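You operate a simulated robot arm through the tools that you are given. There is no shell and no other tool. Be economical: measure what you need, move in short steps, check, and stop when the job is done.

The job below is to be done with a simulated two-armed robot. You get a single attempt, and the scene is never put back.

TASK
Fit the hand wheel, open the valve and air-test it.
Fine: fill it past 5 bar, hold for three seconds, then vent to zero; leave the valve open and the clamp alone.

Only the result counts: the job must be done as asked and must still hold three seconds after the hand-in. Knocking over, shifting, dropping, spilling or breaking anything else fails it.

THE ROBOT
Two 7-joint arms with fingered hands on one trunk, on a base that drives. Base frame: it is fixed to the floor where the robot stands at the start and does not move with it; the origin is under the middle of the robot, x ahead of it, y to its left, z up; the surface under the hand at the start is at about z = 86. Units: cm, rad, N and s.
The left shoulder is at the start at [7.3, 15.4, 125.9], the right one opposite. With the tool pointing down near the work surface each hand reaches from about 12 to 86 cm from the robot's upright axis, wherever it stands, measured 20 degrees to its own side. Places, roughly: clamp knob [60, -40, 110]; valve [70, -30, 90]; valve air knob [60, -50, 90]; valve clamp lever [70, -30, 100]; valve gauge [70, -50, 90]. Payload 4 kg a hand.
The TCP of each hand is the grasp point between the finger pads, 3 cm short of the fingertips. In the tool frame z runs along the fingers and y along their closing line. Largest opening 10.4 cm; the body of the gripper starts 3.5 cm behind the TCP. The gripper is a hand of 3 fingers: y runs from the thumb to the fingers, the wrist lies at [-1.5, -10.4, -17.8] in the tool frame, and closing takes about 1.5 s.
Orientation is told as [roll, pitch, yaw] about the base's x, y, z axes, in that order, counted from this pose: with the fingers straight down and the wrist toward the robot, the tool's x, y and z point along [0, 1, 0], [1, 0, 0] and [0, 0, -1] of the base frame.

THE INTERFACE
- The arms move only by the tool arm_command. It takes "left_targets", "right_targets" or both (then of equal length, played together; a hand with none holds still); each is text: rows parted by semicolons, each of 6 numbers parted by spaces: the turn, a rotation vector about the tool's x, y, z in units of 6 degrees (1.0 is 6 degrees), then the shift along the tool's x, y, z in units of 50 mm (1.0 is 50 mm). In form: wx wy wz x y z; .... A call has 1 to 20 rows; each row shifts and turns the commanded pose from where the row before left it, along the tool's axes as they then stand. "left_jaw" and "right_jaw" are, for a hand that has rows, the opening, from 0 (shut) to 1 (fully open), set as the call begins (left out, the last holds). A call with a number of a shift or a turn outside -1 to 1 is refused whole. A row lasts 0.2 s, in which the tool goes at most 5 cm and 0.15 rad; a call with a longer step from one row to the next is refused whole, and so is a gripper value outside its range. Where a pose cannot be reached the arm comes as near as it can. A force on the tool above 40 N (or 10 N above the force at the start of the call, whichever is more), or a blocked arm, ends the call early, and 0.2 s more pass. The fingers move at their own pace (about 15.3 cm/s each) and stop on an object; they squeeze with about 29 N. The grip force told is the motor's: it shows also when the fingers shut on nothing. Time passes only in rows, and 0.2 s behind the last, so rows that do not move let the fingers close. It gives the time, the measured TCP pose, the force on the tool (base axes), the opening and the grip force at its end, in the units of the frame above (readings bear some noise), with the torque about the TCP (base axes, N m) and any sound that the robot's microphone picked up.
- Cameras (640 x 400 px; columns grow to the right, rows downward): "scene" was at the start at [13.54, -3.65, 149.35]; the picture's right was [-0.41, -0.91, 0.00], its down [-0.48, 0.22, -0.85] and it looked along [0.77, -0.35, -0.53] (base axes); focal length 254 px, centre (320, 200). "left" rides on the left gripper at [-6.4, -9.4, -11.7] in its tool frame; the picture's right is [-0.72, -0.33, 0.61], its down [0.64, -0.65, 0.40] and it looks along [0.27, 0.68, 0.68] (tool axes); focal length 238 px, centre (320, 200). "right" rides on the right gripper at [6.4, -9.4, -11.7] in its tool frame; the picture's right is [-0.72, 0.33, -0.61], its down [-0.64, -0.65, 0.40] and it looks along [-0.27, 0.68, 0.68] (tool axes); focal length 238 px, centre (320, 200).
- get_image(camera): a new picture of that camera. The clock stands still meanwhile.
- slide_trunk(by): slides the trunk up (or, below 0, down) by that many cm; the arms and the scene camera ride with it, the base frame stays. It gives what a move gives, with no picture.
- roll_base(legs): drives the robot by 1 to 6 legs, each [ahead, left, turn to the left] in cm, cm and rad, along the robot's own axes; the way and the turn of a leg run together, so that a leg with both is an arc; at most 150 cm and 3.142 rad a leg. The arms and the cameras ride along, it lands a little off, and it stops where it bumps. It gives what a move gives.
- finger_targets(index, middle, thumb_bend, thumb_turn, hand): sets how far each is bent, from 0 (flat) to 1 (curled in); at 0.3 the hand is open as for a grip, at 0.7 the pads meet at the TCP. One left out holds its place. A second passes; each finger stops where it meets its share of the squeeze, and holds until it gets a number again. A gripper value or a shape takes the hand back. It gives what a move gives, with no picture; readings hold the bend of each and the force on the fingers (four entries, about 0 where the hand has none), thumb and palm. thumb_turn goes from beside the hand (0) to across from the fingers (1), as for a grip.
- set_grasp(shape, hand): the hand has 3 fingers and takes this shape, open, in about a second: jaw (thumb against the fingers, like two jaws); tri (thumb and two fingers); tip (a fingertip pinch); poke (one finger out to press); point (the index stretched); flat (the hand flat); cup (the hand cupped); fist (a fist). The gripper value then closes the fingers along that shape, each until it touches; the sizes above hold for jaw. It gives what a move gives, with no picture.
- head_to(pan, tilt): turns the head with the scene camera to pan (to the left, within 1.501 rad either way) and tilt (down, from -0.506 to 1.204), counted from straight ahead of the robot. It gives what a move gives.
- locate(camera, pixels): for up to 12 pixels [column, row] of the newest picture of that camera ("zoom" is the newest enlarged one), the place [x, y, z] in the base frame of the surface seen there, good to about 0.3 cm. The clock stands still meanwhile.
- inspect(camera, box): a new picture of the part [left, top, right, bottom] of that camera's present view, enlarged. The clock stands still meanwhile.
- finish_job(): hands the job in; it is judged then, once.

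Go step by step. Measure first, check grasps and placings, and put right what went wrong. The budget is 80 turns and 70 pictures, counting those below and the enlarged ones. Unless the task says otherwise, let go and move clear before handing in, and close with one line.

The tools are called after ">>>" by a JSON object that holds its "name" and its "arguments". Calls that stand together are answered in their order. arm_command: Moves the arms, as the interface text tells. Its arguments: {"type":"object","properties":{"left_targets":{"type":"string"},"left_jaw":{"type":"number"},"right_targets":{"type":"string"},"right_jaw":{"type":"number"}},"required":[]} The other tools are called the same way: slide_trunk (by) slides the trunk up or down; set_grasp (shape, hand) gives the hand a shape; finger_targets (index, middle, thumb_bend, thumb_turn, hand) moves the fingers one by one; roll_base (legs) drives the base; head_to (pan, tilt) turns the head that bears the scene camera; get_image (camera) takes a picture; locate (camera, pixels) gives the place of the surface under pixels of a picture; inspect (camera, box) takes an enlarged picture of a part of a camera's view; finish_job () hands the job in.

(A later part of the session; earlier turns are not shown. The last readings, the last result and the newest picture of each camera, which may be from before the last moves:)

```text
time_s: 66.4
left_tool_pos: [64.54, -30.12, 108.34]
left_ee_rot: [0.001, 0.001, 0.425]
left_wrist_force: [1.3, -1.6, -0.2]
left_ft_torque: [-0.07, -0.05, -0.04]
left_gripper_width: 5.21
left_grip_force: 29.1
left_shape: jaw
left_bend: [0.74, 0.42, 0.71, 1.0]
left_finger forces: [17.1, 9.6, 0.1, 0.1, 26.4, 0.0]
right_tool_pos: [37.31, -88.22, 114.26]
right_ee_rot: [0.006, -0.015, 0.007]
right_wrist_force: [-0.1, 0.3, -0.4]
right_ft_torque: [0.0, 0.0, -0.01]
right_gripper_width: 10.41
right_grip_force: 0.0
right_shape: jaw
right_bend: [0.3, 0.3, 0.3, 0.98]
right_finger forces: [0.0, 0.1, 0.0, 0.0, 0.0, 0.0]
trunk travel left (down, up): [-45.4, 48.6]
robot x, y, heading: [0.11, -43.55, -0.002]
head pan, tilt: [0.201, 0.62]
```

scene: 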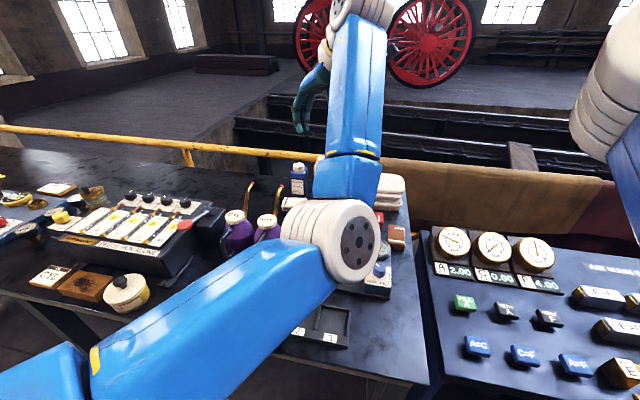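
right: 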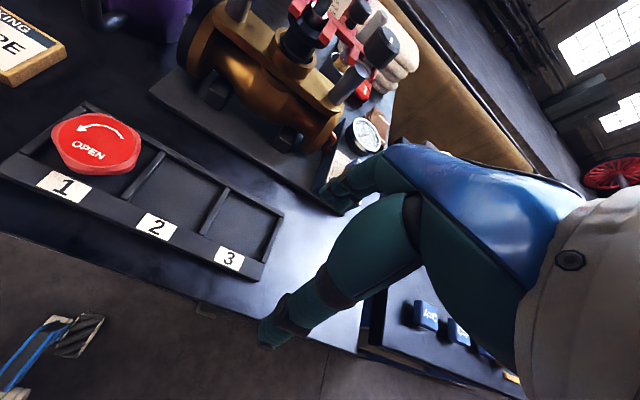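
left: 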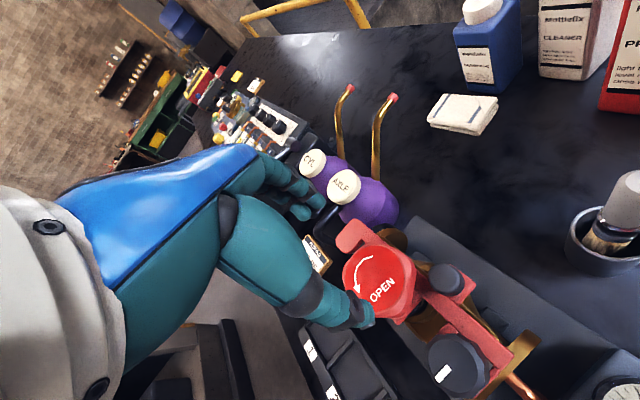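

No stop yet at about 95°. Continuing the stroke.

>>> {"name": "arm_command", "arguments": {"left_targets": "0 0 -0.8 0 0 0; 0 0 -0.8 0 0 0; 0 0 -0.8 0 0 0; 0 0 -0.8 0 0 0; 0 0 -0.8 0 0 0; 0 0 -0.8 0 0 0; 0 0 0 0 0 0"}}

>>> {"name": "get_image", "arguments": {"camera": "left"}}

```text
time_s: 68.0
left_tool_pos: [64.6, -30.32, 108.16]
left_ee_rot: [0.001, -0.001, 0.93]
left_wrist_force: [5.0, -3.0, 2.9]
left_ft_torque: [-0.09, -0.12, -0.08]
left_gripper_width: 5.22
left_grip_force: 29.5
left_shape: jaw
left_bend: [0.74, 0.42, 0.72, 1.0]
left_finger forces: [18.6, 9.1, 0.0, 0.0, 26.8, 0.1]
right_tool_pos: [37.22, -88.38, 114.42]
right_ee_rot: [0.006, -0.017, 0.008]
right_wrist_force: [-0.5, 0.1, 0.4]
right_ft_torque: [0.0, 0.02, -0.01]
right_gripper_width: 10.38
right_grip_force: 0.2
right_shape: jaw
right_bend: [0.3, 0.3, 0.3, 0.98]
right_finger forces: [0.0, 0.0, 0.1, 0.0, 0.0, 0.0]
trunk travel left (down, up): [-45.4, 48.6]
robot x, y, heading: [0.09, -43.42, 0.002]
head pan, tilt: [0.201, 0.62]
```

```text
11 pictures are left
```

left: 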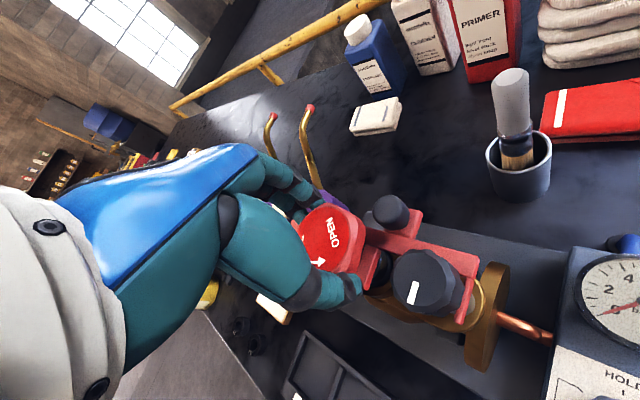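

The wheel is at about 124° with no stop. I'll do another stroke to find the open stop: release, lift, unwind, regrip.

>>> {"name": "arm_command", "arguments": {"left_targets": "0 0 -0.7 0 0 0; 0 0 -0.5 0 0 0; 0 0 0 0 0 0"}}

>>> {"name": "arm_command", "arguments": {"left_targets": "0 0 0 0 0 0; 0 0 0 0 0 0; 0 0 0 0 0 0; 0 0 0 0 0 0; 0 0 0 0 0 0", "left_jaw": 0.8}}

>>> {"name": "slide_trunk", "arguments": {"by": 5.5}}

>>> {"name": "arm_command", "arguments": {"left_targets": "0 0 1 0 0 0; 0 0 1 0 0 0; 0 0 1 0 0 0; 0 0 1 0 0 0; 0 0 1 0 0 0; 0 0 1 0 0 0; 0 0 1 0 0 0; 0 0 1 0 0 0; 0 0 1 0 0 0; 0 0 0 0 0 0; 0 0 0 0 0 0"}}

>>> {"name": "get_image", "arguments": {"camera": "left"}}

```text
time_s: 68.8
left_tool_pos: [64.47, -30.21, 108.34]
left_ee_rot: [0.001, 0.0, 1.058]
left_wrist_force: [5.1, -3.7, 2.7]
left_ft_torque: [-0.11, -0.11, -0.02]
left_gripper_width: 5.2
left_grip_force: 29.3
left_shape: jaw
left_bend: [0.74, 0.43, 0.72, 0.99]
left_finger forces: [17.7, 8.9, 0.1, 0.1, 27.9, 0.1]
right_tool_pos: [37.33, -88.28, 114.31]
right_ee_rot: [0.007, -0.015, 0.007]
right_wrist_force: [1.1, 0.1, -0.2]
right_ft_torque: [0.01, -0.06, 0.02]
right_gripper_width: 10.37
right_grip_force: 0.1
right_shape: jaw
right_bend: [0.3, 0.3, 0.3, 0.98]
right_finger forces: [0.1, 0.0, 0.0, 0.1, 0.0, 0.0]
trunk travel left (down, up): [-45.4, 48.6]
robot x, y, heading: [0.29, -43.25, -0.003]
head pan, tilt: [0.201, 0.62]
```

```text
time_s: 70.0
left_tool_pos: [64.53, -30.22, 108.34]
left_ee_rot: [0.001, 0.002, 1.057]
left_wrist_force: [-0.2, 0.9, -0.1]
left_ft_torque: [0.0, 0.0, 0.01]
left_gripper_width: 8.27
left_grip_force: 0.2
left_shape: jaw
left_bend: [0.27, 0.34, 0.5, 0.99]
left_finger forces: [0.0, 0.1, 0.1, 0.0, 0.0, 0.0]
right_tool_pos: [37.13, -88.27, 114.37]
right_ee_rot: [0.007, -0.018, 0.008]
right_wrist_force: [-0.4, -0.6, 0.7]
right_ft_torque: [0.01, 0.02, 0.0]
right_gripper_width: 10.39
right_grip_force: 0.1
right_shape: jaw
right_bend: [0.3, 0.3, 0.3, 0.98]
right_finger forces: [0.0, 0.0, 0.1, 0.1, 0.0, 0.0]
trunk travel left (down, up): [-45.4, 48.6]
robot x, y, heading: [-0.07, -43.22, -0.001]
head pan, tilt: [0.201, 0.62]
```

```text
time_s: 71.0
left_tool_pos: [64.58, -30.13, 113.8]
left_ee_rot: [0.002, -0.001, 1.056]
left_wrist_force: [-0.5, -0.5, 0.9]
left_ft_torque: [0.02, -0.01, 0.01]
left_gripper_width: 8.3
left_grip_force: 0.1
left_shape: jaw
left_bend: [0.27, 0.34, 0.5, 0.99]
left_finger forces: [0.1, 0.0, 0.1, 0.1, 0.0, 0.1]
right_tool_pos: [37.3, -88.26, 119.82]
right_ee_rot: [0.009, -0.016, 0.007]
right_wrist_force: [-0.2, -0.6, 0.0]
right_ft_torque: [-0.01, 0.0, -0.01]
right_gripper_width: 10.39
right_grip_force: 0.1
right_shape: jaw
right_bend: [0.3, 0.3, 0.3, 0.98]
right_finger forces: [0.0, 0.1, 0.1, 0.0, 0.0, 0.0]
trunk travel left (down, up): [-50.9, 43.1]
robot x, y, heading: [0.06, -43.32, -0.005]
head pan, tilt: [0.201, 0.62]
```

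```text
time_s: 73.4
left_tool_pos: [64.54, -30.14, 113.73]
left_ee_rot: [0.003, 0.002, 0.114]
left_wrist_force: [0.5, -0.6, 0.2]
left_ft_torque: [-0.01, 0.0, 0.0]
left_gripper_width: 8.26
left_grip_force: 0.1
left_shape: jaw
left_bend: [0.27, 0.34, 0.5, 0.99]
left_finger forces: [0.0, 0.1, 0.0, 0.0, 0.1, 0.0]
right_tool_pos: [37.26, -88.04, 119.88]
right_ee_rot: [0.007, -0.018, 0.007]
right_wrist_force: [-0.4, -0.9, -0.3]
right_ft_torque: [-0.02, 0.01, 0.01]
right_gripper_width: 10.4
right_grip_force: 0.1
right_shape: jaw
right_bend: [0.3, 0.3, 0.3, 0.98]
right_finger forces: [0.1, 0.0, 0.0, 0.0, 0.0, 0.0]
trunk travel left (down, up): [-50.9, 43.1]
robot x, y, heading: [0.01, -43.13, 0.001]
head pan, tilt: [0.201, 0.62]
```

```text
10 pictures are left
```

left: 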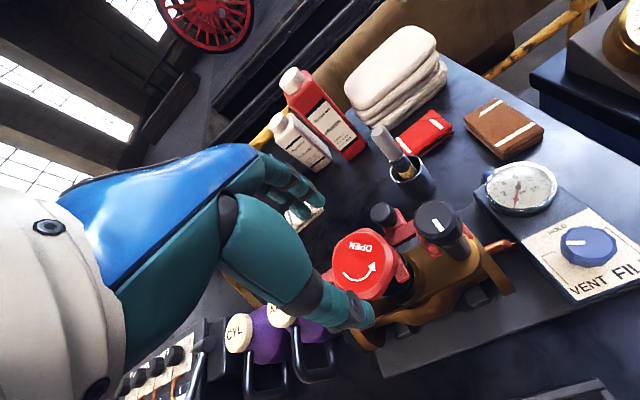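

The wheel is at about 130° (text nearly inverted). Another full stroke, with torque watched.

>>> {"name": "slide_trunk", "arguments": {"by": -5.4}}

>>> {"name": "arm_command", "arguments": {"left_targets": "0 0 0 0 0 0; 0 0 0 0 0 0; 0 0 0 0 0 0; 0 0 0 0 0 0; 0 0 0 0 0 0; 0 0 0 0 0 0; 0 0 0 0 0 0", "left_jaw": 0}}

>>> {"name": "arm_command", "arguments": {"left_targets": "0 0 -0.8 0 0 0; 0 0 -0.8 0 0 0; 0 0 -0.8 0 0 0; 0 0 -0.8 0 0 0; 0 0 -0.8 0 0 0; 0 0 0 0 0 0"}}

>>> {"name": "arm_command", "arguments": {"left_targets": "0 0 -0.8 0 0 0; 0 0 -0.8 0 0 0; 0 0 -0.8 0 0 0; 0 0 -0.8 0 0 0; 0 0 -0.8 0 0 0; 0 0 0 0 0 0"}}

>>> {"name": "get_image", "arguments": {"camera": "left"}}

```text
time_s: 74.3
left_tool_pos: [64.39, -30.2, 108.39]
left_ee_rot: [0.001, 0.0, 0.113]
left_wrist_force: [0.2, -0.7, -0.3]
left_ft_torque: [0.01, 0.01, 0.0]
left_gripper_width: 8.29
left_grip_force: 0.0
left_shape: jaw
left_bend: [0.27, 0.34, 0.5, 0.99]
left_finger forces: [0.0, 0.0, 0.0, 0.1, 0.1, 0.0]
right_tool_pos: [37.07, -88.16, 114.45]
right_ee_rot: [0.008, -0.017, 0.008]
right_wrist_force: [0.1, -0.5, 0.1]
right_ft_torque: [-0.01, -0.03, -0.01]
right_gripper_width: 10.39
right_grip_force: 0.1
right_shape: jaw
right_bend: [0.3, 0.3, 0.3, 0.98]
right_finger forces: [0.0, 0.0, 0.0, 0.1, 0.1, 0.1]
trunk travel left (down, up): [-45.5, 48.5]
robot x, y, heading: [0.09, -43.33, 0.003]
head pan, tilt: [0.201, 0.62]
```

```text
time_s: 75.9
left_tool_pos: [64.44, -30.17, 108.4]
left_ee_rot: [0.002, 0.001, 0.113]
left_wrist_force: [-0.9, -1.1, -0.2]
left_ft_torque: [0.0, 0.0, -0.02]
left_gripper_width: 5.2
left_grip_force: 28.5
left_shape: jaw
left_bend: [0.74, 0.43, 0.71, 1.0]
left_finger forces: [16.3, 9.0, 0.0, 0.0, 26.8, 0.1]
right_tool_pos: [37.14, -88.29, 114.43]
right_ee_rot: [0.007, -0.017, 0.007]
right_wrist_force: [-0.1, 0.1, 0.7]
right_ft_torque: [0.03, 0.0, 0.02]
right_gripper_width: 10.39
right_grip_force: 0.0
right_shape: jaw
right_bend: [0.3, 0.3, 0.3, 0.98]
right_finger forces: [0.0, 0.1, 0.0, 0.0, 0.1, 0.0]
trunk travel left (down, up): [-45.5, 48.5]
robot x, y, heading: [0.07, -43.08, 0.001]
head pan, tilt: [0.201, 0.62]
```

```text
time_s: 77.3
left_tool_pos: [64.53, -30.21, 108.34]
left_ee_rot: [0.003, 0.0, 0.533]
left_wrist_force: [1.8, -2.8, 1.8]
left_ft_torque: [-0.03, -0.1, -0.05]
left_gripper_width: 5.19
left_grip_force: 28.7
left_shape: jaw
left_bend: [0.74, 0.43, 0.71, 1.0]
left_finger forces: [17.7, 9.6, 0.0, 0.1, 26.6, 0.0]
right_tool_pos: [37.25, -88.34, 114.42]
right_ee_rot: [0.006, -0.017, 0.008]
right_wrist_force: [0.1, 0.0, -0.3]
right_ft_torque: [-0.03, 0.0, 0.0]
right_gripper_width: 10.37
right_grip_force: 0.0
right_shape: jaw
right_bend: [0.3, 0.3, 0.3, 0.98]
right_finger forces: [0.0, 0.0, 0.0, 0.0, 0.0, 0.1]
trunk travel left (down, up): [-45.5, 48.5]
robot x, y, heading: [-0.09, -43.38, -0.001]
head pan, tilt: [0.201, 0.62]
```

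```text
time_s: 78.7
left_tool_pos: [64.66, -30.26, 108.36]
left_ee_rot: [0.002, 0.0, 0.952]
left_wrist_force: [8.3, -5.0, 6.7]
left_ft_torque: [-0.08, -0.2, -0.17]
left_gripper_width: 5.19
left_grip_force: 28.9
left_shape: jaw
left_bend: [0.74, 0.43, 0.71, 1.0]
left_finger forces: [19.5, 8.4, 0.1, 0.0, 27.2, 0.1]
right_tool_pos: [37.31, -88.19, 114.42]
right_ee_rot: [0.006, -0.015, 0.007]
right_wrist_force: [-0.6, 0.2, -0.7]
right_ft_torque: [0.0, 0.0, -0.03]
right_gripper_width: 10.37
right_grip_force: 0.1
right_shape: jaw
right_bend: [0.3, 0.3, 0.3, 0.98]
right_finger forces: [0.1, 0.0, 0.1, 0.1, 0.0, 0.1]
trunk travel left (down, up): [-45.5, 48.5]
robot x, y, heading: [-0.25, -43.46, 0.003]
head pan, tilt: [0.201, 0.62]
```

```text
9 pictures are left
```

left: 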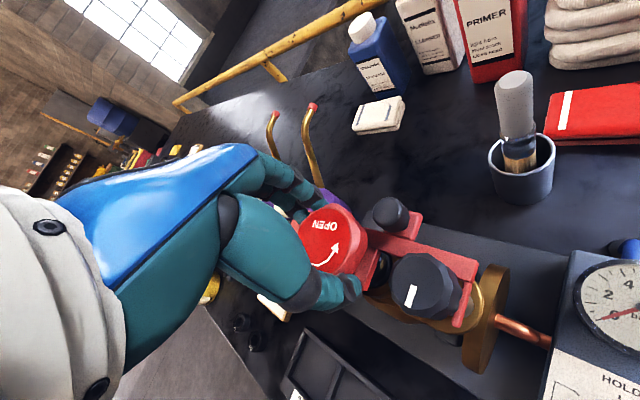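

Torque rose to −0.17 Nm, possibly nearing a stop; the wheel is at about 178°. I'll turn a little further to see.

>>> {"name": "arm_command", "arguments": {"left_targets": "0 0 -0.7 -0.01 0.01 0; 0 0 -0.7 0 0 0; 0 0 0 0 0 0"}}

>>> {"name": "inspect", "arguments": {"camera": "left", "box": [270, 170, 400, 330]}}

```text
time_s: 79.5
left_tool_pos: [64.78, -30.37, 108.36]
left_ee_rot: [0.005, -0.001, 1.099]
left_wrist_force: [13.5, -13.6, 6.0]
left_ft_torque: [-0.23, -0.32, -0.59]
left_gripper_width: 5.13
left_grip_force: 29.4
left_shape: jaw
left_bend: [0.74, 0.43, 0.71, 1.0]
left_finger forces: [20.9, 8.5, 0.0, 0.0, 30.9, 0.0]
right_tool_pos: [37.39, -88.44, 114.39]
right_ee_rot: [0.009, -0.016, 0.007]
right_wrist_force: [0.1, 0.3, -0.1]
right_ft_torque: [0.03, -0.02, 0.01]
right_gripper_width: 10.42
right_grip_force: 0.1
right_shape: jaw
right_bend: [0.3, 0.3, 0.3, 0.98]
right_finger forces: [0.1, 0.0, 0.0, 0.0, 0.0, 0.0]
trunk travel left (down, up): [-45.5, 48.5]
robot x, y, heading: [-0.17, -43.25, -0.003]
head pan, tilt: [0.201, 0.62]
```

```text
2.50 times, centred on (335, 250) of left
```

zoom: 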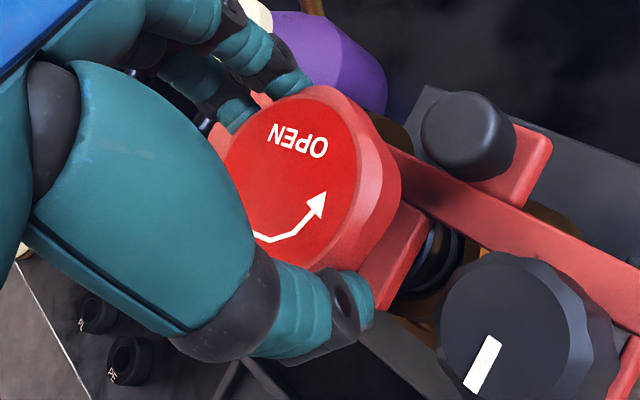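

Torque jumped to −0.59 Nm at about 180°: the open stop is reached. Releasing and raising the trunk to clear.

>>> {"name": "arm_command", "arguments": {"left_targets": "0 0 0.3 0 0 0; 0 0 0 0 0 0; 0 0 0 0 0 0; 0 0 0 0 0 0; 0 0 0 0 0 0; 0 0 0 0 0 0", "left_jaw": 0.8}}

>>> {"name": "slide_trunk", "arguments": {"by": 22}}

>>> {"name": "arm_command", "arguments": {"left_targets": "0 0 1 0 0 0; 0 0 1 0 0 0; 0 0 1 0 0 0; 0 0 1 0 0 0; 0 0 1 0 0 0; 0 0 1 0 0 0; 0 0 1 0 0 0; 0 0 1 0 0 0; 0 0 1 0 0 0; 0 0 1 0 0 0; 0 0 0 0 0 0"}}

>>> {"name": "roll_base", "arguments": {"legs": [[-12, -18, 0]]}}

```text
time_s: 80.9
left_tool_pos: [64.53, -30.0, 108.36]
left_ee_rot: [0.003, 0.0, 1.069]
left_wrist_force: [0.4, -0.1, 0.1]
left_ft_torque: [0.02, 0.0, -0.01]
left_gripper_width: 8.28
left_grip_force: 0.1
left_shape: jaw
left_bend: [0.27, 0.34, 0.5, 0.99]
left_finger forces: [0.0, 0.0, 0.0, 0.1, 0.0, 0.1]
right_tool_pos: [37.25, -88.09, 114.45]
right_ee_rot: [0.004, -0.018, 0.008]
right_wrist_force: [0.3, -0.2, 0.3]
right_ft_torque: [0.01, -0.01, 0.0]
right_gripper_width: 10.37
right_grip_force: 0.1
right_shape: jaw
right_bend: [0.3, 0.3, 0.3, 0.98]
right_finger forces: [0.0, 0.0, 0.0, 0.0, 0.0, 0.0]
trunk travel left (down, up): [-45.5, 48.5]
robot x, y, heading: [0.07, -43.45, 0.002]
head pan, tilt: [0.201, 0.62]
```

```text
time_s: 83.2
left_tool_pos: [64.66, -30.07, 130.3]
left_ee_rot: [0.002, 0.0, 1.07]
left_wrist_force: [0.2, 0.0, -0.2]
left_ft_torque: [0.0, 0.0, 0.02]
left_gripper_width: 8.32
left_grip_force: 0.1
left_shape: jaw
left_bend: [0.27, 0.34, 0.5, 0.99]
left_finger forces: [0.1, 0.1, 0.1, 0.0, 0.0, 0.1]
right_tool_pos: [37.2, -88.26, 136.49]
right_ee_rot: [0.006, -0.018, 0.007]
right_wrist_force: [0.0, -0.5, 0.3]
right_ft_torque: [-0.01, 0.01, 0.01]
right_gripper_width: 10.37
right_grip_force: 0.0
right_shape: jaw
right_bend: [0.3, 0.3, 0.3, 0.98]
right_finger forces: [0.0, 0.0, 0.0, 0.0, 0.1, 0.0]
trunk travel left (down, up): [-67.5, 26.5]
robot x, y, heading: [-0.17, -43.5, 0.002]
head pan, tilt: [0.201, 0.62]
```

```text
time_s: 85.6
left_tool_pos: [64.5, -30.22, 130.34]
left_ee_rot: [0.0, 0.0, 0.017]
left_wrist_force: [0.4, 0.5, -0.3]
left_ft_torque: [-0.03, -0.01, 0.01]
left_gripper_width: 8.31
left_grip_force: 0.1
left_shape: jaw
left_bend: [0.27, 0.34, 0.5, 0.99]
left_finger forces: [0.1, 0.1, 0.0, 0.0, 0.0, 0.0]
right_tool_pos: [37.25, -88.22, 136.45]
right_ee_rot: [0.006, -0.018, 0.006]
right_wrist_force: [0.1, -0.7, -0.2]
right_ft_torque: [-0.02, 0.0, 0.01]
right_gripper_width: 10.39
right_grip_force: 0.0
right_shape: jaw
right_bend: [0.3, 0.3, 0.3, 0.98]
right_finger forces: [0.0, 0.0, 0.1, 0.1, 0.0, 0.0]
trunk travel left (down, up): [-67.5, 26.5]
robot x, y, heading: [0.02, -43.54, 0.001]
head pan, tilt: [0.201, 0.62]
```

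```text
time_s: 87.3
left_tool_pos: [52.9, -47.95, 130.13]
left_ee_rot: [-0.001, 0.004, 0.019]
left_wrist_force: [-0.2, 0.1, -0.8]
left_ft_torque: [-0.01, 0.0, 0.0]
left_gripper_width: 8.3
left_grip_force: 0.0
left_shape: jaw
left_bend: [0.27, 0.34, 0.5, 0.99]
left_finger forces: [0.0, 0.1, 0.0, 0.0, 0.0, 0.1]
right_tool_pos: [25.73, -105.92, 136.47]
right_ee_rot: [0.004, -0.014, 0.008]
right_wrist_force: [0.7, -0.5, -0.7]
right_ft_torque: [0.0, 0.02, 0.0]
right_gripper_width: 10.37
right_grip_force: 0.0
right_shape: jaw
right_bend: [0.3, 0.3, 0.3, 0.98]
right_finger forces: [0.1, 0.1, 0.0, 0.0, 0.0, 0.1]
trunk travel left (down, up): [-67.5, 26.5]
robot x, y, heading: [-11.96, -61.82, 0.001]
head pan, tilt: [0.201, 0.62]
```

Now over the air-knob side, backed off 12 cm. Extending forward and down toward the knob at about (61,-46), with a narrower jaw.

>>> {"name": "arm_command", "arguments": {"left_targets": "0 0 0 0.2 0.8 0; 0 0 0 0.2 0.8 0; 0 0 0 0 0 0.8; 0 0 0 0 0 0.8; 0 0 0 0 0 0.8; 0 0 0 0 0 0.6; 0 0 0 0 0 0; 0 0 0 0 0 0", "left_jaw": 0.5}}

>>> {"name": "get_image", "arguments": {"camera": "left"}}

```text
time_s: 89.1
left_tool_pos: [60.34, -46.03, 115.38]
left_ee_rot: [0.0, -0.001, 0.019]
left_wrist_force: [0.2, 0.8, 0.1]
left_ft_torque: [-0.01, -0.01, 0.0]
left_gripper_width: 5.23
left_grip_force: 0.0
left_shape: jaw
left_bend: [0.74, 0.44, 0.69, 1.0]
left_finger forces: [0.0, 0.0, 0.0, 0.1, 0.1, 0.0]
right_tool_pos: [25.22, -106.31, 136.47]
right_ee_rot: [0.004, -0.02, 0.01]
right_wrist_force: [0.1, 0.4, 0.0]
right_ft_torque: [-0.01, 0.03, -0.04]
right_gripper_width: 10.4
right_grip_force: 0.0
right_shape: jaw
right_bend: [0.3, 0.3, 0.3, 0.98]
right_finger forces: [0.0, 0.0, 0.1, 0.0, 0.1, 0.0]
trunk travel left (down, up): [-67.5, 26.5]
robot x, y, heading: [-12.21, -61.27, -0.001]
head pan, tilt: [0.201, 0.62]
```

```text
7 pictures are left
```

left: 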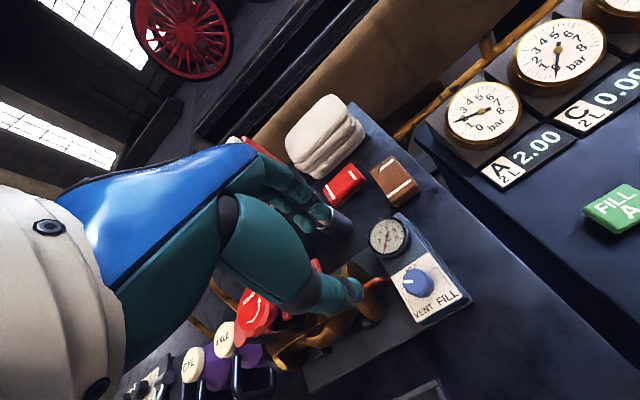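

The arm extended and descended fine. I'll locate the air knob (418,283), panel and gauge precisely.

>>> {"name": "locate", "arguments": {"camera": "left", "pixels": [[418, 282], [410, 277], [425, 285], [414, 290], [422, 275], [404, 280], [433, 290], [440, 300], [420, 305], [388, 236], [405, 300], [405, 252]]}}

```text
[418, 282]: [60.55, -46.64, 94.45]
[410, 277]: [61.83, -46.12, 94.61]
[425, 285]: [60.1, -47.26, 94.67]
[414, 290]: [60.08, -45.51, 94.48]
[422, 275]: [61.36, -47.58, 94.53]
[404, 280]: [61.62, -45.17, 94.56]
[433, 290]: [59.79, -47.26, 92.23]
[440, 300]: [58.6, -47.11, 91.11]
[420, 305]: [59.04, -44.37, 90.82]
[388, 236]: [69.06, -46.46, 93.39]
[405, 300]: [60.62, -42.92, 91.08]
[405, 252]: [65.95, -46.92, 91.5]
```

Knob top is z 94.55, centre about (60.85,-46.4), panel z 91. I'll centre, yaw to about +50° (to allow a long clockwise turn), and descend to grip height with the jaw open to about 6 cm.

>>> {"name": "arm_command", "arguments": {"left_targets": "0 0 -1 -0.074 0.1 0; 0 0 -1 0 0 0; 0 0 -1 0 0 0; 0 0 -1 0 0 0; 0 0 -1 0 0 0; 0 0 -1 0 0 0; 0 0 -1 0 0 0; 0 0 -1 0 0 0; 0 0 0 0 0 0.8; 0 0 0 0 0 0.8; 0 0 0 0 0 0.8; 0 0 0 0 0 0; 0 0 0 0 0 0", "left_jaw": 0.6}}

```text
time_s: 91.9
left_tool_pos: [60.97, -46.39, 103.44]
left_ee_rot: [-0.001, -0.001, 0.858]
left_wrist_force: [-0.3, -0.6, 0.3]
left_ft_torque: [0.0, 0.02, 0.0]
left_gripper_width: 6.18
left_grip_force: 0.1
left_shape: jaw
left_bend: [0.29, 0.41, 0.65, 1.0]
left_finger forces: [0.0, 0.0, 0.0, 0.1, 0.0, 0.0]
right_tool_pos: [25.19, -106.31, 136.56]
right_ee_rot: [0.004, -0.019, 0.007]
right_wrist_force: [-0.3, 0.1, 0.0]
right_ft_torque: [0.02, -0.03, -0.02]
right_gripper_width: 10.4
right_grip_force: 0.0
right_shape: jaw
right_bend: [0.3, 0.3, 0.3, 0.98]
right_finger forces: [0.0, 0.0, 0.0, 0.0, 0.0, 0.1]
trunk travel left (down, up): [-67.5, 26.5]
robot x, y, heading: [-11.84, -61.38, -0.0]
head pan, tilt: [0.201, 0.62]
```

Good. Final descent, then close on the knob.

>>> {"name": "arm_command", "arguments": {"left_targets": "0 0 0 0 0 0.8; 0 0 0 0 0 0.5; 0 0 0 0 0 0.3; 0 0 0 0 0 0"}}

>>> {"name": "arm_command", "arguments": {"left_targets": "0 0 0 0 0 0; 0 0 0 0 0 0; 0 0 0 0 0 0; 0 0 0 0 0 0; 0 0 0 0 0 0; 0 0 0 0 0 0; 0 0 0 0 0 0", "left_jaw": 0}}

>>> {"name": "get_image", "arguments": {"camera": "left"}}

```text
time_s: 92.9
left_tool_pos: [60.93, -46.35, 95.38]
left_ee_rot: [0.0, -0.002, 0.856]
left_wrist_force: [-0.5, 1.0, -0.2]
left_ft_torque: [-0.02, 0.05, -0.01]
left_gripper_width: 6.19
left_grip_force: 0.0
left_shape: jaw
left_bend: [0.29, 0.41, 0.65, 1.0]
left_finger forces: [0.0, 0.0, 0.0, 0.0, 0.1, 0.0]
right_tool_pos: [25.1, -106.3, 136.57]
right_ee_rot: [0.004, -0.019, 0.011]
right_wrist_force: [1.0, -0.4, -0.6]
right_ft_torque: [0.02, -0.01, 0.01]
right_gripper_width: 10.39
right_grip_force: 0.1
right_shape: jaw
right_bend: [0.3, 0.3, 0.3, 0.98]
right_finger forces: [0.0, 0.1, 0.1, 0.1, 0.1, 0.0]
trunk travel left (down, up): [-67.5, 26.5]
robot x, y, heading: [-11.99, -61.81, 0.0]
head pan, tilt: [0.201, 0.62]
```

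```text
time_s: 94.5
left_tool_pos: [60.88, -46.35, 95.47]
left_ee_rot: [-0.001, 0.001, 0.854]
left_wrist_force: [-0.7, 0.4, -1.8]
left_ft_torque: [0.03, 0.0, 0.01]
left_gripper_width: 2.61
left_grip_force: 29.0
left_shape: jaw
left_bend: [0.74, 0.55, 0.74, 1.0]
left_finger forces: [16.4, 8.7, 0.0, 0.0, 26.1, 0.1]
right_tool_pos: [25.18, -106.28, 136.47]
right_ee_rot: [0.005, -0.019, 0.009]
right_wrist_force: [0.7, 0.2, -0.8]
right_ft_torque: [-0.04, 0.0, -0.03]
right_gripper_width: 10.4
right_grip_force: 0.0
right_shape: jaw
right_bend: [0.3, 0.3, 0.3, 0.98]
right_finger forces: [0.1, 0.0, 0.0, 0.0, 0.0, 0.0]
trunk travel left (down, up): [-67.5, 26.5]
robot x, y, heading: [-12.17, -61.52, 0.003]
head pan, tilt: [0.201, 0.62]
```

```text
6 pictures are left
```

left: 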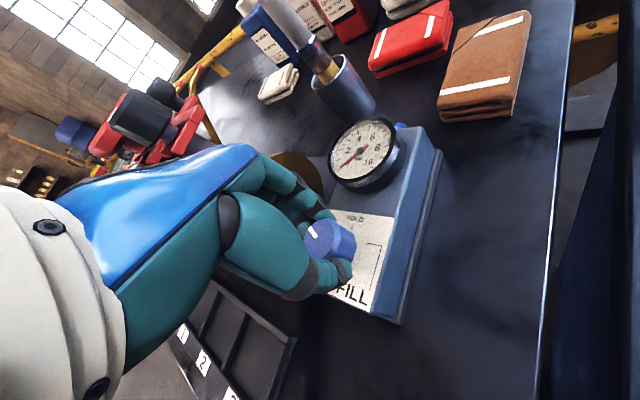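

The knob is gripped (2.6 cm), the gauge is at 0 and visible at (365,155). Turning clockwise toward FILL, about 54°.

>>> {"name": "arm_command", "arguments": {"left_targets": "0 0 0.9 0 0 0; 0 0 0.9 0 0 0; 0 0 0.9 0 0 0; 0 0 0.9 0 0 0; 0 0 0.9 0 0 0; 0 0 0.9 0 0 0; 0 0 0.9 0 0 0; 0 0 0.9 0 0 0; 0 0 0.9 0 0 0; 0 0 0.9 0 0 0"}}

>>> {"name": "inspect", "arguments": {"camera": "left", "box": [260, 90, 560, 310]}}

```text
time_s: 96.7
left_tool_pos: [60.89, -46.22, 95.47]
left_ee_rot: [0.0, -0.003, -0.086]
left_wrist_force: [-4.5, 4.2, -2.7]
left_ft_torque: [0.09, 0.09, 0.02]
left_gripper_width: 2.58
left_grip_force: 28.6
left_shape: jaw
left_bend: [0.74, 0.55, 0.74, 1.0]
left_finger forces: [15.9, 9.7, 0.0, 0.1, 29.6, 0.0]
right_tool_pos: [24.99, -106.07, 136.47]
right_ee_rot: [0.004, -0.019, 0.01]
right_wrist_force: [0.3, -0.3, 0.4]
right_ft_torque: [0.01, 0.03, 0.03]
right_gripper_width: 10.38
right_grip_force: 0.1
right_shape: jaw
right_bend: [0.3, 0.3, 0.3, 0.98]
right_finger forces: [0.0, 0.0, 0.0, 0.1, 0.1, 0.0]
trunk travel left (down, up): [-67.5, 26.5]
robot x, y, heading: [-11.85, -61.35, -0.0]
head pan, tilt: [0.201, 0.62]
```

```text
1.82 times, centred on (410, 200) of left
```

zoom: 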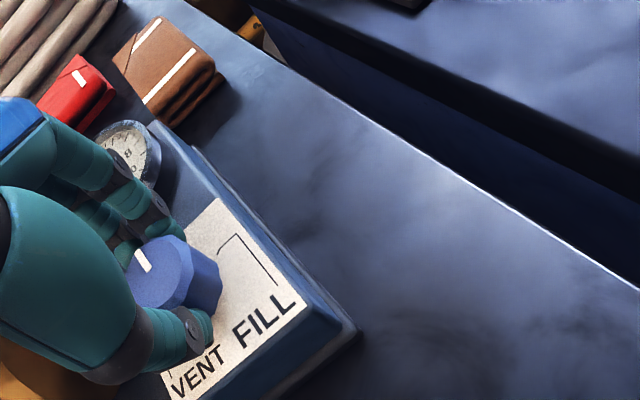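

The fingers hide the gauge from this camera. I'll aim the head at the gauge and read it there.

>>> {"name": "head_to", "arguments": {"pan": 0.3, "tilt": 0.75}}

>>> {"name": "inspect", "arguments": {"camera": "scene", "box": [240, 120, 400, 280]}}

```text
time_s: 97.4
left_tool_pos: [60.85, -46.22, 95.44]
left_ee_rot: [0.001, -0.002, -0.083]
left_wrist_force: [-4.0, 4.3, -1.6]
left_ft_torque: [0.11, 0.1, 0.03]
left_gripper_width: 2.59
left_grip_force: 28.7
left_shape: jaw
left_bend: [0.74, 0.55, 0.74, 1.0]
left_finger forces: [15.7, 10.1, 0.1, 0.0, 30.2, 0.0]
right_tool_pos: [24.96, -106.05, 136.63]
right_ee_rot: [0.003, -0.019, 0.008]
right_wrist_force: [0.4, -0.5, -0.4]
right_ft_torque: [0.0, 0.03, 0.01]
right_gripper_width: 10.38
right_grip_force: 0.0
right_shape: jaw
right_bend: [0.3, 0.3, 0.3, 0.98]
right_finger forces: [0.0, 0.0, 0.1, 0.1, 0.0, 0.1]
trunk travel left (down, up): [-67.5, 26.5]
robot x, y, heading: [-11.78, -61.39, 0.002]
head pan, tilt: [0.3, 0.75]
```

```text
2.50 times, centred on (320, 200) of scene
```

zoom: 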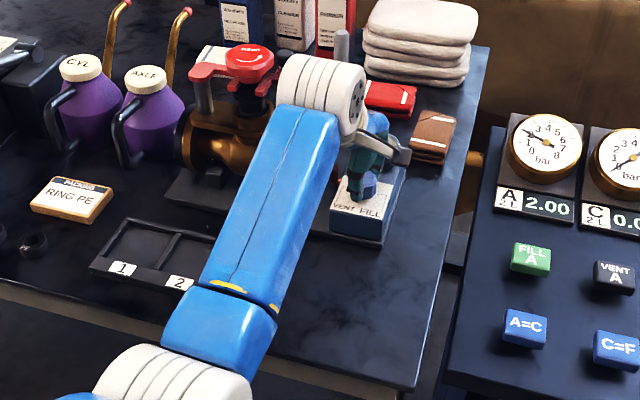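

The hand hides the gauge from here too, but at yaw 0.85 (knob at HOLD) the left camera sees it well. So I'll fill by time, return to HOLD, and read it. Turning on to about 81°.

>>> {"name": "arm_command", "arguments": {"left_targets": "0 0 0.9 0 0 0; 0 0 0.9 0 0 0; 0 0 0.9 0 0 0; 0 0 0.9 0 0 0; 0 0 0.9 0 0 0; 0 0 0 0 0 0"}}

```text
time_s: 98.8
left_tool_pos: [60.86, -46.07, 95.45]
left_ee_rot: [-0.001, -0.001, -0.559]
left_wrist_force: [-4.1, 7.3, -1.8]
left_ft_torque: [0.12, 0.07, 0.01]
left_gripper_width: 2.55
left_grip_force: 29.3
left_shape: jaw
left_bend: [0.74, 0.56, 0.74, 1.0]
left_finger forces: [15.4, 9.5, 0.0, 0.1, 31.6, 0.1]
right_tool_pos: [25.0, -105.97, 136.72]
right_ee_rot: [0.002, -0.019, 0.008]
right_wrist_force: [-0.3, 0.4, 0.4]
right_ft_torque: [0.0, 0.0, 0.03]
right_gripper_width: 10.39
right_grip_force: 0.0
right_shape: jaw
right_bend: [0.3, 0.3, 0.3, 0.98]
right_finger forces: [0.1, 0.0, 0.0, 0.0, 0.0, 0.1]
trunk travel left (down, up): [-67.5, 26.5]
robot x, y, heading: [-11.91, -61.27, 0.003]
head pan, tilt: [0.3, 0.75]
```

No stop felt. Dwelling about a second, then returning counter-clockwise to HOLD and reading the gauge.

>>> {"name": "arm_command", "arguments": {"left_targets": "0 0 0 0 0 0; 0 0 0 0 0 0; 0 0 0 0 0 0; 0 0 0 0 0 0; 0 0 -1 0 0 0; 0 0 -1 0 0 0; 0 0 -1 0 0 0; 0 0 -1 0 0 0; 0 0 -1 0 0 0; 0 0 -1 0 0 0; 0 0 -1 0 0 0; 0 0 -1 0 0 0; 0 0 -1 0 0 0; 0 0 -1 0 0 0; 0 0 -1 0 0 0; 0 0 -1 0 0 0; 0 0 -1 0 0 0; 0 0 -0.5 0 0 0; 0 0 0 0 0 0"}}

>>> {"name": "inspect", "arguments": {"camera": "left", "box": [290, 90, 430, 310]}}

```text
time_s: 102.8
left_tool_pos: [61.04, -46.37, 95.41]
left_ee_rot: [0.001, -0.002, 0.86]
left_wrist_force: [1.4, -0.4, -1.6]
left_ft_torque: [0.06, -0.05, 0.06]
left_gripper_width: 2.57
left_grip_force: 28.7
left_shape: jaw
left_bend: [0.74, 0.55, 0.74, 1.0]
left_finger forces: [19.5, 9.5, 0.0, 0.0, 26.6, 0.1]
right_tool_pos: [25.06, -106.16, 136.47]
right_ee_rot: [0.005, -0.017, 0.007]
right_wrist_force: [-0.6, -1.0, 0.1]
right_ft_torque: [-0.01, 0.02, -0.01]
right_gripper_width: 10.4
right_grip_force: 0.0
right_shape: jaw
right_bend: [0.3, 0.3, 0.3, 0.98]
right_finger forces: [0.0, 0.1, 0.1, 0.0, 0.1, 0.1]
trunk travel left (down, up): [-67.5, 26.5]
robot x, y, heading: [-11.59, -61.5, 0.001]
head pan, tilt: [0.3, 0.75]
```

```text
1.82 times, centred on (360, 200) of left
```

zoom: 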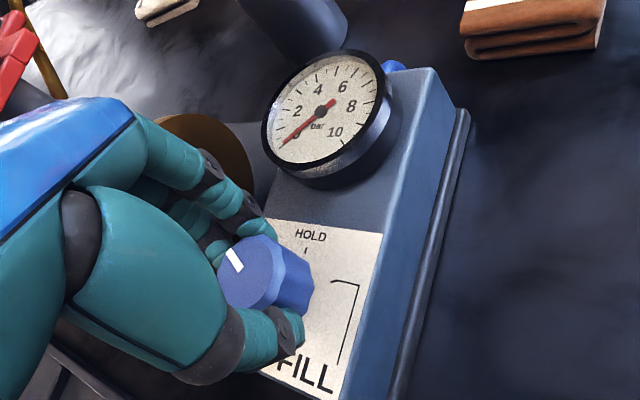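

The gauge still reads 0, and re-measuring the original knob mark shows it began at about +58° (VENT side), not HOLD. So HOLD is 60° CW and FILL about 120° CW from there; I need a regrip. I'll turn CW 84°, release and lift.

>>> {"name": "arm_command", "arguments": {"left_targets": "0 0 1 0 0 0; 0 0 1 0 0 0; 0 0 1 0 0 0; 0 0 1 0 0 0; 0 0 1 0 0 0; 0 0 1 0 0 0; 0 0 1 0 0 0; 0 0 1 0 0 0; 0 0 1 0 0 0; 0 0 1 0 0 0; 0 0 1 0 0 0; 0 0 1 0 0 0; 0 0 1 0 0 0; 0 0 1 0 0 0; 0 0 0 0 0 0"}}

>>> {"name": "arm_command", "arguments": {"left_targets": "0 0 0 0 0 0; 0 0 0 0 0 0; 0 0 0 0 0 0; 0 0 0 0 0 0; 0 0 0 0 0 -0.3; 0 0 0 0 0 -0.6; 0 0 0 0 0 0", "left_jaw": 0.6}}

>>> {"name": "arm_command", "arguments": {"left_targets": "0 0 -1 0 0 0; 0 0 -1 0 0 0; 0 0 -1 0 0 0; 0 0 -1 0 0 0; 0 0 -1 0 0 0; 0 0 -1 0 0 0; 0 0 -1 0 0 0; 0 0 -1 0 0 0; 0 0 -1 0 0 0; 0 0 -1 0 0 0; 0 0 0 0 0 0; 0 0 0 0 0 0"}}

```text
time_s: 106.0
left_tool_pos: [60.85, -46.16, 95.5]
left_ee_rot: [-0.001, -0.003, -0.609]
left_wrist_force: [-2.6, 6.7, 0.9]
left_ft_torque: [0.17, 0.1, 0.04]
left_gripper_width: 2.55
left_grip_force: 29.1
left_shape: jaw
left_bend: [0.74, 0.55, 0.74, 1.0]
left_finger forces: [16.0, 10.1, 0.1, 0.1, 31.3, 0.0]
right_tool_pos: [25.06, -105.75, 136.61]
right_ee_rot: [0.003, -0.018, 0.009]
right_wrist_force: [-0.7, 1.2, 0.1]
right_ft_torque: [0.01, -0.02, 0.01]
right_gripper_width: 10.38
right_grip_force: 0.1
right_shape: jaw
right_bend: [0.3, 0.3, 0.3, 0.98]
right_finger forces: [0.0, 0.0, 0.0, 0.0, 0.1, 0.0]
trunk travel left (down, up): [-67.5, 26.5]
robot x, y, heading: [-12.05, -61.54, 0.001]
head pan, tilt: [0.3, 0.75]
```

```text
time_s: 107.6
left_tool_pos: [60.92, -46.36, 99.87]
left_ee_rot: [-0.001, 0.0, -0.61]
left_wrist_force: [0.5, -0.2, -0.2]
left_ft_torque: [-0.01, -0.01, -0.02]
left_gripper_width: 6.18
left_grip_force: 0.1
left_shape: jaw
left_bend: [0.29, 0.41, 0.65, 1.0]
left_finger forces: [0.0, 0.0, 0.1, 0.0, 0.0, 0.0]
right_tool_pos: [25.16, -106.18, 136.62]
right_ee_rot: [0.005, -0.018, 0.009]
right_wrist_force: [-0.2, 0.2, 0.3]
right_ft_torque: [-0.02, 0.02, 0.02]
right_gripper_width: 10.37
right_grip_force: 0.1
right_shape: jaw
right_bend: [0.3, 0.3, 0.3, 0.98]
right_finger forces: [0.0, 0.0, 0.0, 0.1, 0.0, 0.1]
trunk travel left (down, up): [-67.5, 26.5]
robot x, y, heading: [-12.12, -61.29, 0.001]
head pan, tilt: [0.3, 0.75]
```

```text
time_s: 110.2
left_tool_pos: [60.97, -46.34, 100.04]
left_ee_rot: [0.0, -0.001, 0.438]
left_wrist_force: [-0.5, 0.0, -0.3]
left_ft_torque: [0.0, 0.0, 0.0]
left_gripper_width: 6.22
left_grip_force: 0.1
left_shape: jaw
left_bend: [0.29, 0.41, 0.65, 1.0]
left_finger forces: [0.1, 0.0, 0.1, 0.0, 0.0, 0.0]
right_tool_pos: [25.07, -106.27, 136.62]
right_ee_rot: [0.004, -0.02, 0.008]
right_wrist_force: [0.4, 0.3, 0.6]
right_ft_torque: [0.02, 0.0, 0.01]
right_gripper_width: 10.42
right_grip_force: 0.0
right_shape: jaw
right_bend: [0.3, 0.3, 0.3, 0.98]
right_finger forces: [0.0, 0.0, 0.1, 0.0, 0.1, 0.0]
trunk travel left (down, up): [-67.5, 26.5]
robot x, y, heading: [-11.96, -61.51, -0.002]
head pan, tilt: [0.3, 0.75]
```

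Unwound to yaw 25° with the knob at about −26°. Descending, gripping, and turning CW 42° into FILL.

>>> {"name": "arm_command", "arguments": {"left_targets": "0 0 0 0 0 0.6; 0 0 0 0 0 0.32; 0 0 0 0 0 0"}}

>>> {"name": "arm_command", "arguments": {"left_targets": "0 0 0 0 0 0; 0 0 0 0 0 0; 0 0 0 0 0 0; 0 0 0 0 0 0; 0 0 0 0 0 0; 0 0 0 0 0 0; 0 0 0 0 0 0", "left_jaw": 0}}

>>> {"name": "arm_command", "arguments": {"left_targets": "0 0 1 0 0 0; 0 0 1 0 0 0; 0 0 1 0 0 0; 0 0 1 0 0 0; 0 0 1 0 0 0; 0 0 1 0 0 0; 0 0 1 0 0 0"}}

```text
time_s: 111.0
left_tool_pos: [60.84, -46.46, 95.33]
left_ee_rot: [0.001, -0.003, 0.438]
left_wrist_force: [-0.4, -0.1, -0.4]
left_ft_torque: [0.0, -0.02, -0.02]
left_gripper_width: 6.18
left_grip_force: 0.0
left_shape: jaw
left_bend: [0.29, 0.41, 0.65, 1.0]
left_finger forces: [0.0, 0.0, 0.0, 0.1, 0.1, 0.0]
right_tool_pos: [25.03, -106.29, 136.56]
right_ee_rot: [0.007, -0.02, 0.008]
right_wrist_force: [-0.1, -0.1, 0.5]
right_ft_torque: [-0.03, -0.01, 0.01]
right_gripper_width: 10.35
right_grip_force: 0.0
right_shape: jaw
right_bend: [0.3, 0.3, 0.3, 0.98]
right_finger forces: [0.1, 0.0, 0.0, 0.0, 0.1, 0.0]
trunk travel left (down, up): [-67.5, 26.5]
robot x, y, heading: [-11.79, -61.09, -0.0]
head pan, tilt: [0.3, 0.75]
```

```text
time_s: 112.6
left_tool_pos: [60.91, -46.44, 95.36]
left_ee_rot: [0.0, 0.0, 0.437]
left_wrist_force: [-1.1, -1.9, -2.1]
left_ft_torque: [-0.02, 0.01, 0.02]
left_gripper_width: 2.66
left_grip_force: 28.3
left_shape: jaw
left_bend: [0.74, 0.54, 0.74, 1.0]
left_finger forces: [16.2, 8.6, 0.0, 0.0, 26.0, 0.0]
right_tool_pos: [25.2, -106.31, 136.55]
right_ee_rot: [0.005, -0.018, 0.008]
right_wrist_force: [-0.6, 0.8, 0.6]
right_ft_torque: [-0.01, -0.02, 0.03]
right_gripper_width: 10.41
right_grip_force: 0.0
right_shape: jaw
right_bend: [0.3, 0.3, 0.3, 0.98]
right_finger forces: [0.0, 0.0, 0.0, 0.0, 0.1, 0.0]
trunk travel left (down, up): [-67.5, 26.5]
robot x, y, heading: [-11.91, -61.57, -0.001]
head pan, tilt: [0.3, 0.75]
```

```text
time_s: 114.2
left_tool_pos: [60.88, -46.29, 95.29]
left_ee_rot: [0.0, 0.0, -0.297]
left_wrist_force: [-7.7, 2.0, -5.0]
left_ft_torque: [0.07, 0.21, 0.05]
left_gripper_width: 2.59
left_grip_force: 28.6
left_shape: jaw
left_bend: [0.74, 0.55, 0.74, 1.0]
left_finger forces: [15.4, 8.0, 0.1, 0.0, 30.6, 0.0]
right_tool_pos: [25.07, -106.11, 136.63]
right_ee_rot: [0.003, -0.019, 0.009]
right_wrist_force: [0.5, -0.2, -0.3]
right_ft_torque: [-0.04, 0.01, 0.02]
right_gripper_width: 10.4
right_grip_force: 0.0
right_shape: jaw
right_bend: [0.3, 0.3, 0.3, 0.98]
right_finger forces: [0.0, 0.0, 0.0, 0.0, 0.0, 0.0]
trunk travel left (down, up): [-67.5, 26.5]
robot x, y, heading: [-11.93, -61.43, -0.003]
head pan, tilt: [0.3, 0.75]
```

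The knob is at about −68°. One more small step, dwelling about 2 s, then back to HOLD (0°) and reading the gauge.

>>> {"name": "arm_command", "arguments": {"left_targets": "0 0 1 0 0 0; 0 0 0 0 0 0; 0 0 0 0 0 0; 0 0 0 0 0 0; 0 0 0 0 0 0; 0 0 0 0 0 0; 0 0 0 0 0 0; 0 0 -1.0 0 0 0; 0 0 -1 0 0 0; 0 0 -1 0 0 0; 0 0 -1 0 0 0; 0 0 -1 0 0 0; 0 0 -1 0 0 0; 0 0 -1 0 0 0; 0 0 -1 0 0 0; 0 0 -1 0 0 0; 0 0 -1 0 0 0; 0 0 -1 0 0 0; 0 0 -1 0 0 0; 0 0 0 0 0 0"}}

>>> {"name": "inspect", "arguments": {"camera": "left", "box": [290, 90, 430, 310]}}

```text
time_s: 118.4
left_tool_pos: [61.04, -46.31, 95.39]
left_ee_rot: [0.0, -0.003, 0.858]
left_wrist_force: [5.0, -2.4, -3.1]
left_ft_torque: [-0.04, -0.1, -0.04]
left_gripper_width: 2.53
left_grip_force: 29.0
left_shape: jaw
left_bend: [0.74, 0.55, 0.74, 1.0]
left_finger forces: [19.3, 9.4, 0.1, 0.0, 26.4, 0.1]
right_tool_pos: [25.31, -106.34, 136.42]
right_ee_rot: [0.008, -0.016, 0.006]
right_wrist_force: [-0.4, -0.7, 0.1]
right_ft_torque: [0.02, 0.0, 0.0]
right_gripper_width: 10.38
right_grip_force: 0.1
right_shape: jaw
right_bend: [0.3, 0.3, 0.3, 0.98]
right_finger forces: [0.0, 0.0, 0.0, 0.0, 0.1, 0.0]
trunk travel left (down, up): [-67.5, 26.5]
robot x, y, heading: [-11.77, -61.35, 0.002]
head pan, tilt: [0.3, 0.75]
```

```text
1.82 times, centred on (360, 200) of left
```

zoom: 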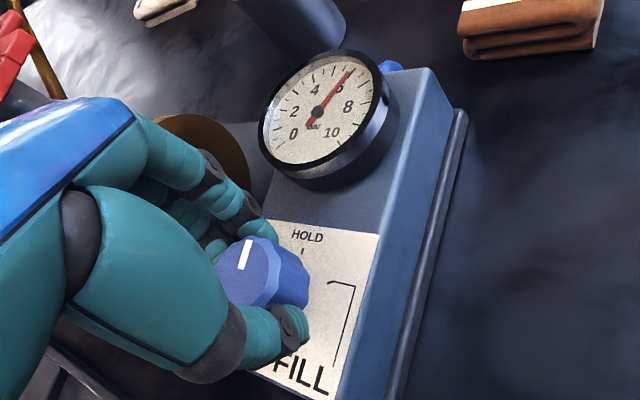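

The gauge reads about 6.3 bar and the knob mark points at HOLD. I'll hold over 3.6 s, then release, lift, and unwind for the venting turn.

>>> {"name": "arm_command", "arguments": {"left_targets": "0 0 0 0 0 0; 0 0 0 0 0 0; 0 0 0 0 0 0; 0 0 0 0 0 0; 0 0 0 0 0 0; 0 0 0 0 0 0; 0 0 0 0 0 0; 0 0 0 0 0 0; 0 0 0 0 0 0; 0 0 0 0 0 0; 0 0 0 0 0 0; 0 0 0 0 0 0; 0 0 0 0 0 0; 0 0 0 0 0 0; 0 0 0 0 0 0; 0 0 0 0 0 0; 0 0 0 0 0 0; 0 0 0 0 0 0"}}

>>> {"name": "arm_command", "arguments": {"left_targets": "0 0 0 0 0 0; 0 0 0 0 0 0; 0 0 0 0 0 0; 0 0 0 0 0 0; 0 0 0 0 0 -0.3; 0 0 0 0 0 -0.6; 0 0 0 0 0 0", "left_jaw": 0.6}}

>>> {"name": "arm_command", "arguments": {"left_targets": "0 0 1 0 0 0; 0 0 1 0 0 0; 0 0 1 0 0 0; 0 0 1 0 0 0; 0 0 1 0 0 0; 0 0 1 0 0 0; 0 0 1 0 0 0; 0 0 1 0 0 0; 0 0 1 0 0 0; 0 0 1 0 0 0; 0 0 1 0 0 0; 0 0 0 0 0 0; 0 0 0 0 0 0"}}

```text
time_s: 122.2
left_tool_pos: [61.05, -46.5, 95.31]
left_ee_rot: [0.0, -0.003, 0.855]
left_wrist_force: [7.8, -2.9, 1.1]
left_ft_torque: [-0.03, -0.22, -0.08]
left_gripper_width: 2.53
left_grip_force: 29.0
left_shape: jaw
left_bend: [0.74, 0.54, 0.74, 1.0]
left_finger forces: [20.3, 9.7, 0.1, 0.1, 26.2, 0.0]
right_tool_pos: [25.27, -106.32, 136.51]
right_ee_rot: [0.007, -0.017, 0.008]
right_wrist_force: [-0.2, 1.1, 0.3]
right_ft_torque: [0.0, 0.0, 0.05]
right_gripper_width: 10.39
right_grip_force: 0.1
right_shape: jaw
right_bend: [0.3, 0.3, 0.3, 0.98]
right_finger forces: [0.0, 0.0, 0.0, 0.0, 0.0, 0.1]
trunk travel left (down, up): [-67.5, 26.5]
robot x, y, heading: [-11.87, -61.18, -0.003]
head pan, tilt: [0.3, 0.75]
```

```text
time_s: 123.8
left_tool_pos: [61.04, -46.38, 99.88]
left_ee_rot: [-0.002, 0.002, 0.858]
left_wrist_force: [0.5, 0.7, -0.2]
left_ft_torque: [-0.01, 0.0, -0.03]
left_gripper_width: 6.2
left_grip_force: 0.1
left_shape: jaw
left_bend: [0.29, 0.41, 0.65, 1.0]
left_finger forces: [0.0, 0.0, 0.0, 0.1, 0.0, 0.1]
right_tool_pos: [25.09, -106.28, 136.5]
right_ee_rot: [0.004, -0.02, 0.011]
right_wrist_force: [0.4, 0.9, 0.8]
right_ft_torque: [0.02, 0.0, 0.0]
right_gripper_width: 10.39
right_grip_force: 0.0
right_shape: jaw
right_bend: [0.3, 0.3, 0.3, 0.98]
right_finger forces: [0.0, 0.2, 0.0, 0.1, 0.0, 0.1]
trunk travel left (down, up): [-67.5, 26.5]
robot x, y, heading: [-11.89, -61.19, 0.0]
head pan, tilt: [0.3, 0.75]
```

```text
time_s: 126.6
left_tool_pos: [60.99, -46.35, 99.82]
left_ee_rot: [0.002, 0.002, -0.296]
left_wrist_force: [0.2, -0.8, -0.8]
left_ft_torque: [0.03, 0.01, -0.01]
left_gripper_width: 6.2
left_grip_force: 0.1
left_shape: jaw
left_bend: [0.29, 0.41, 0.65, 1.0]
left_finger forces: [0.0, 0.0, 0.0, 0.0, 0.0, 0.0]
right_tool_pos: [25.14, -106.27, 136.62]
right_ee_rot: [0.006, -0.02, 0.009]
right_wrist_force: [0.7, 0.1, -0.6]
right_ft_torque: [-0.01, 0.0, 0.03]
right_gripper_width: 10.37
right_grip_force: 0.1
right_shape: jaw
right_bend: [0.3, 0.3, 0.3, 0.98]
right_finger forces: [0.0, 0.0, 0.0, 0.0, 0.1, 0.1]
trunk travel left (down, up): [-67.5, 26.5]
robot x, y, heading: [-11.78, -61.49, 0.003]
head pan, tilt: [0.3, 0.75]
```

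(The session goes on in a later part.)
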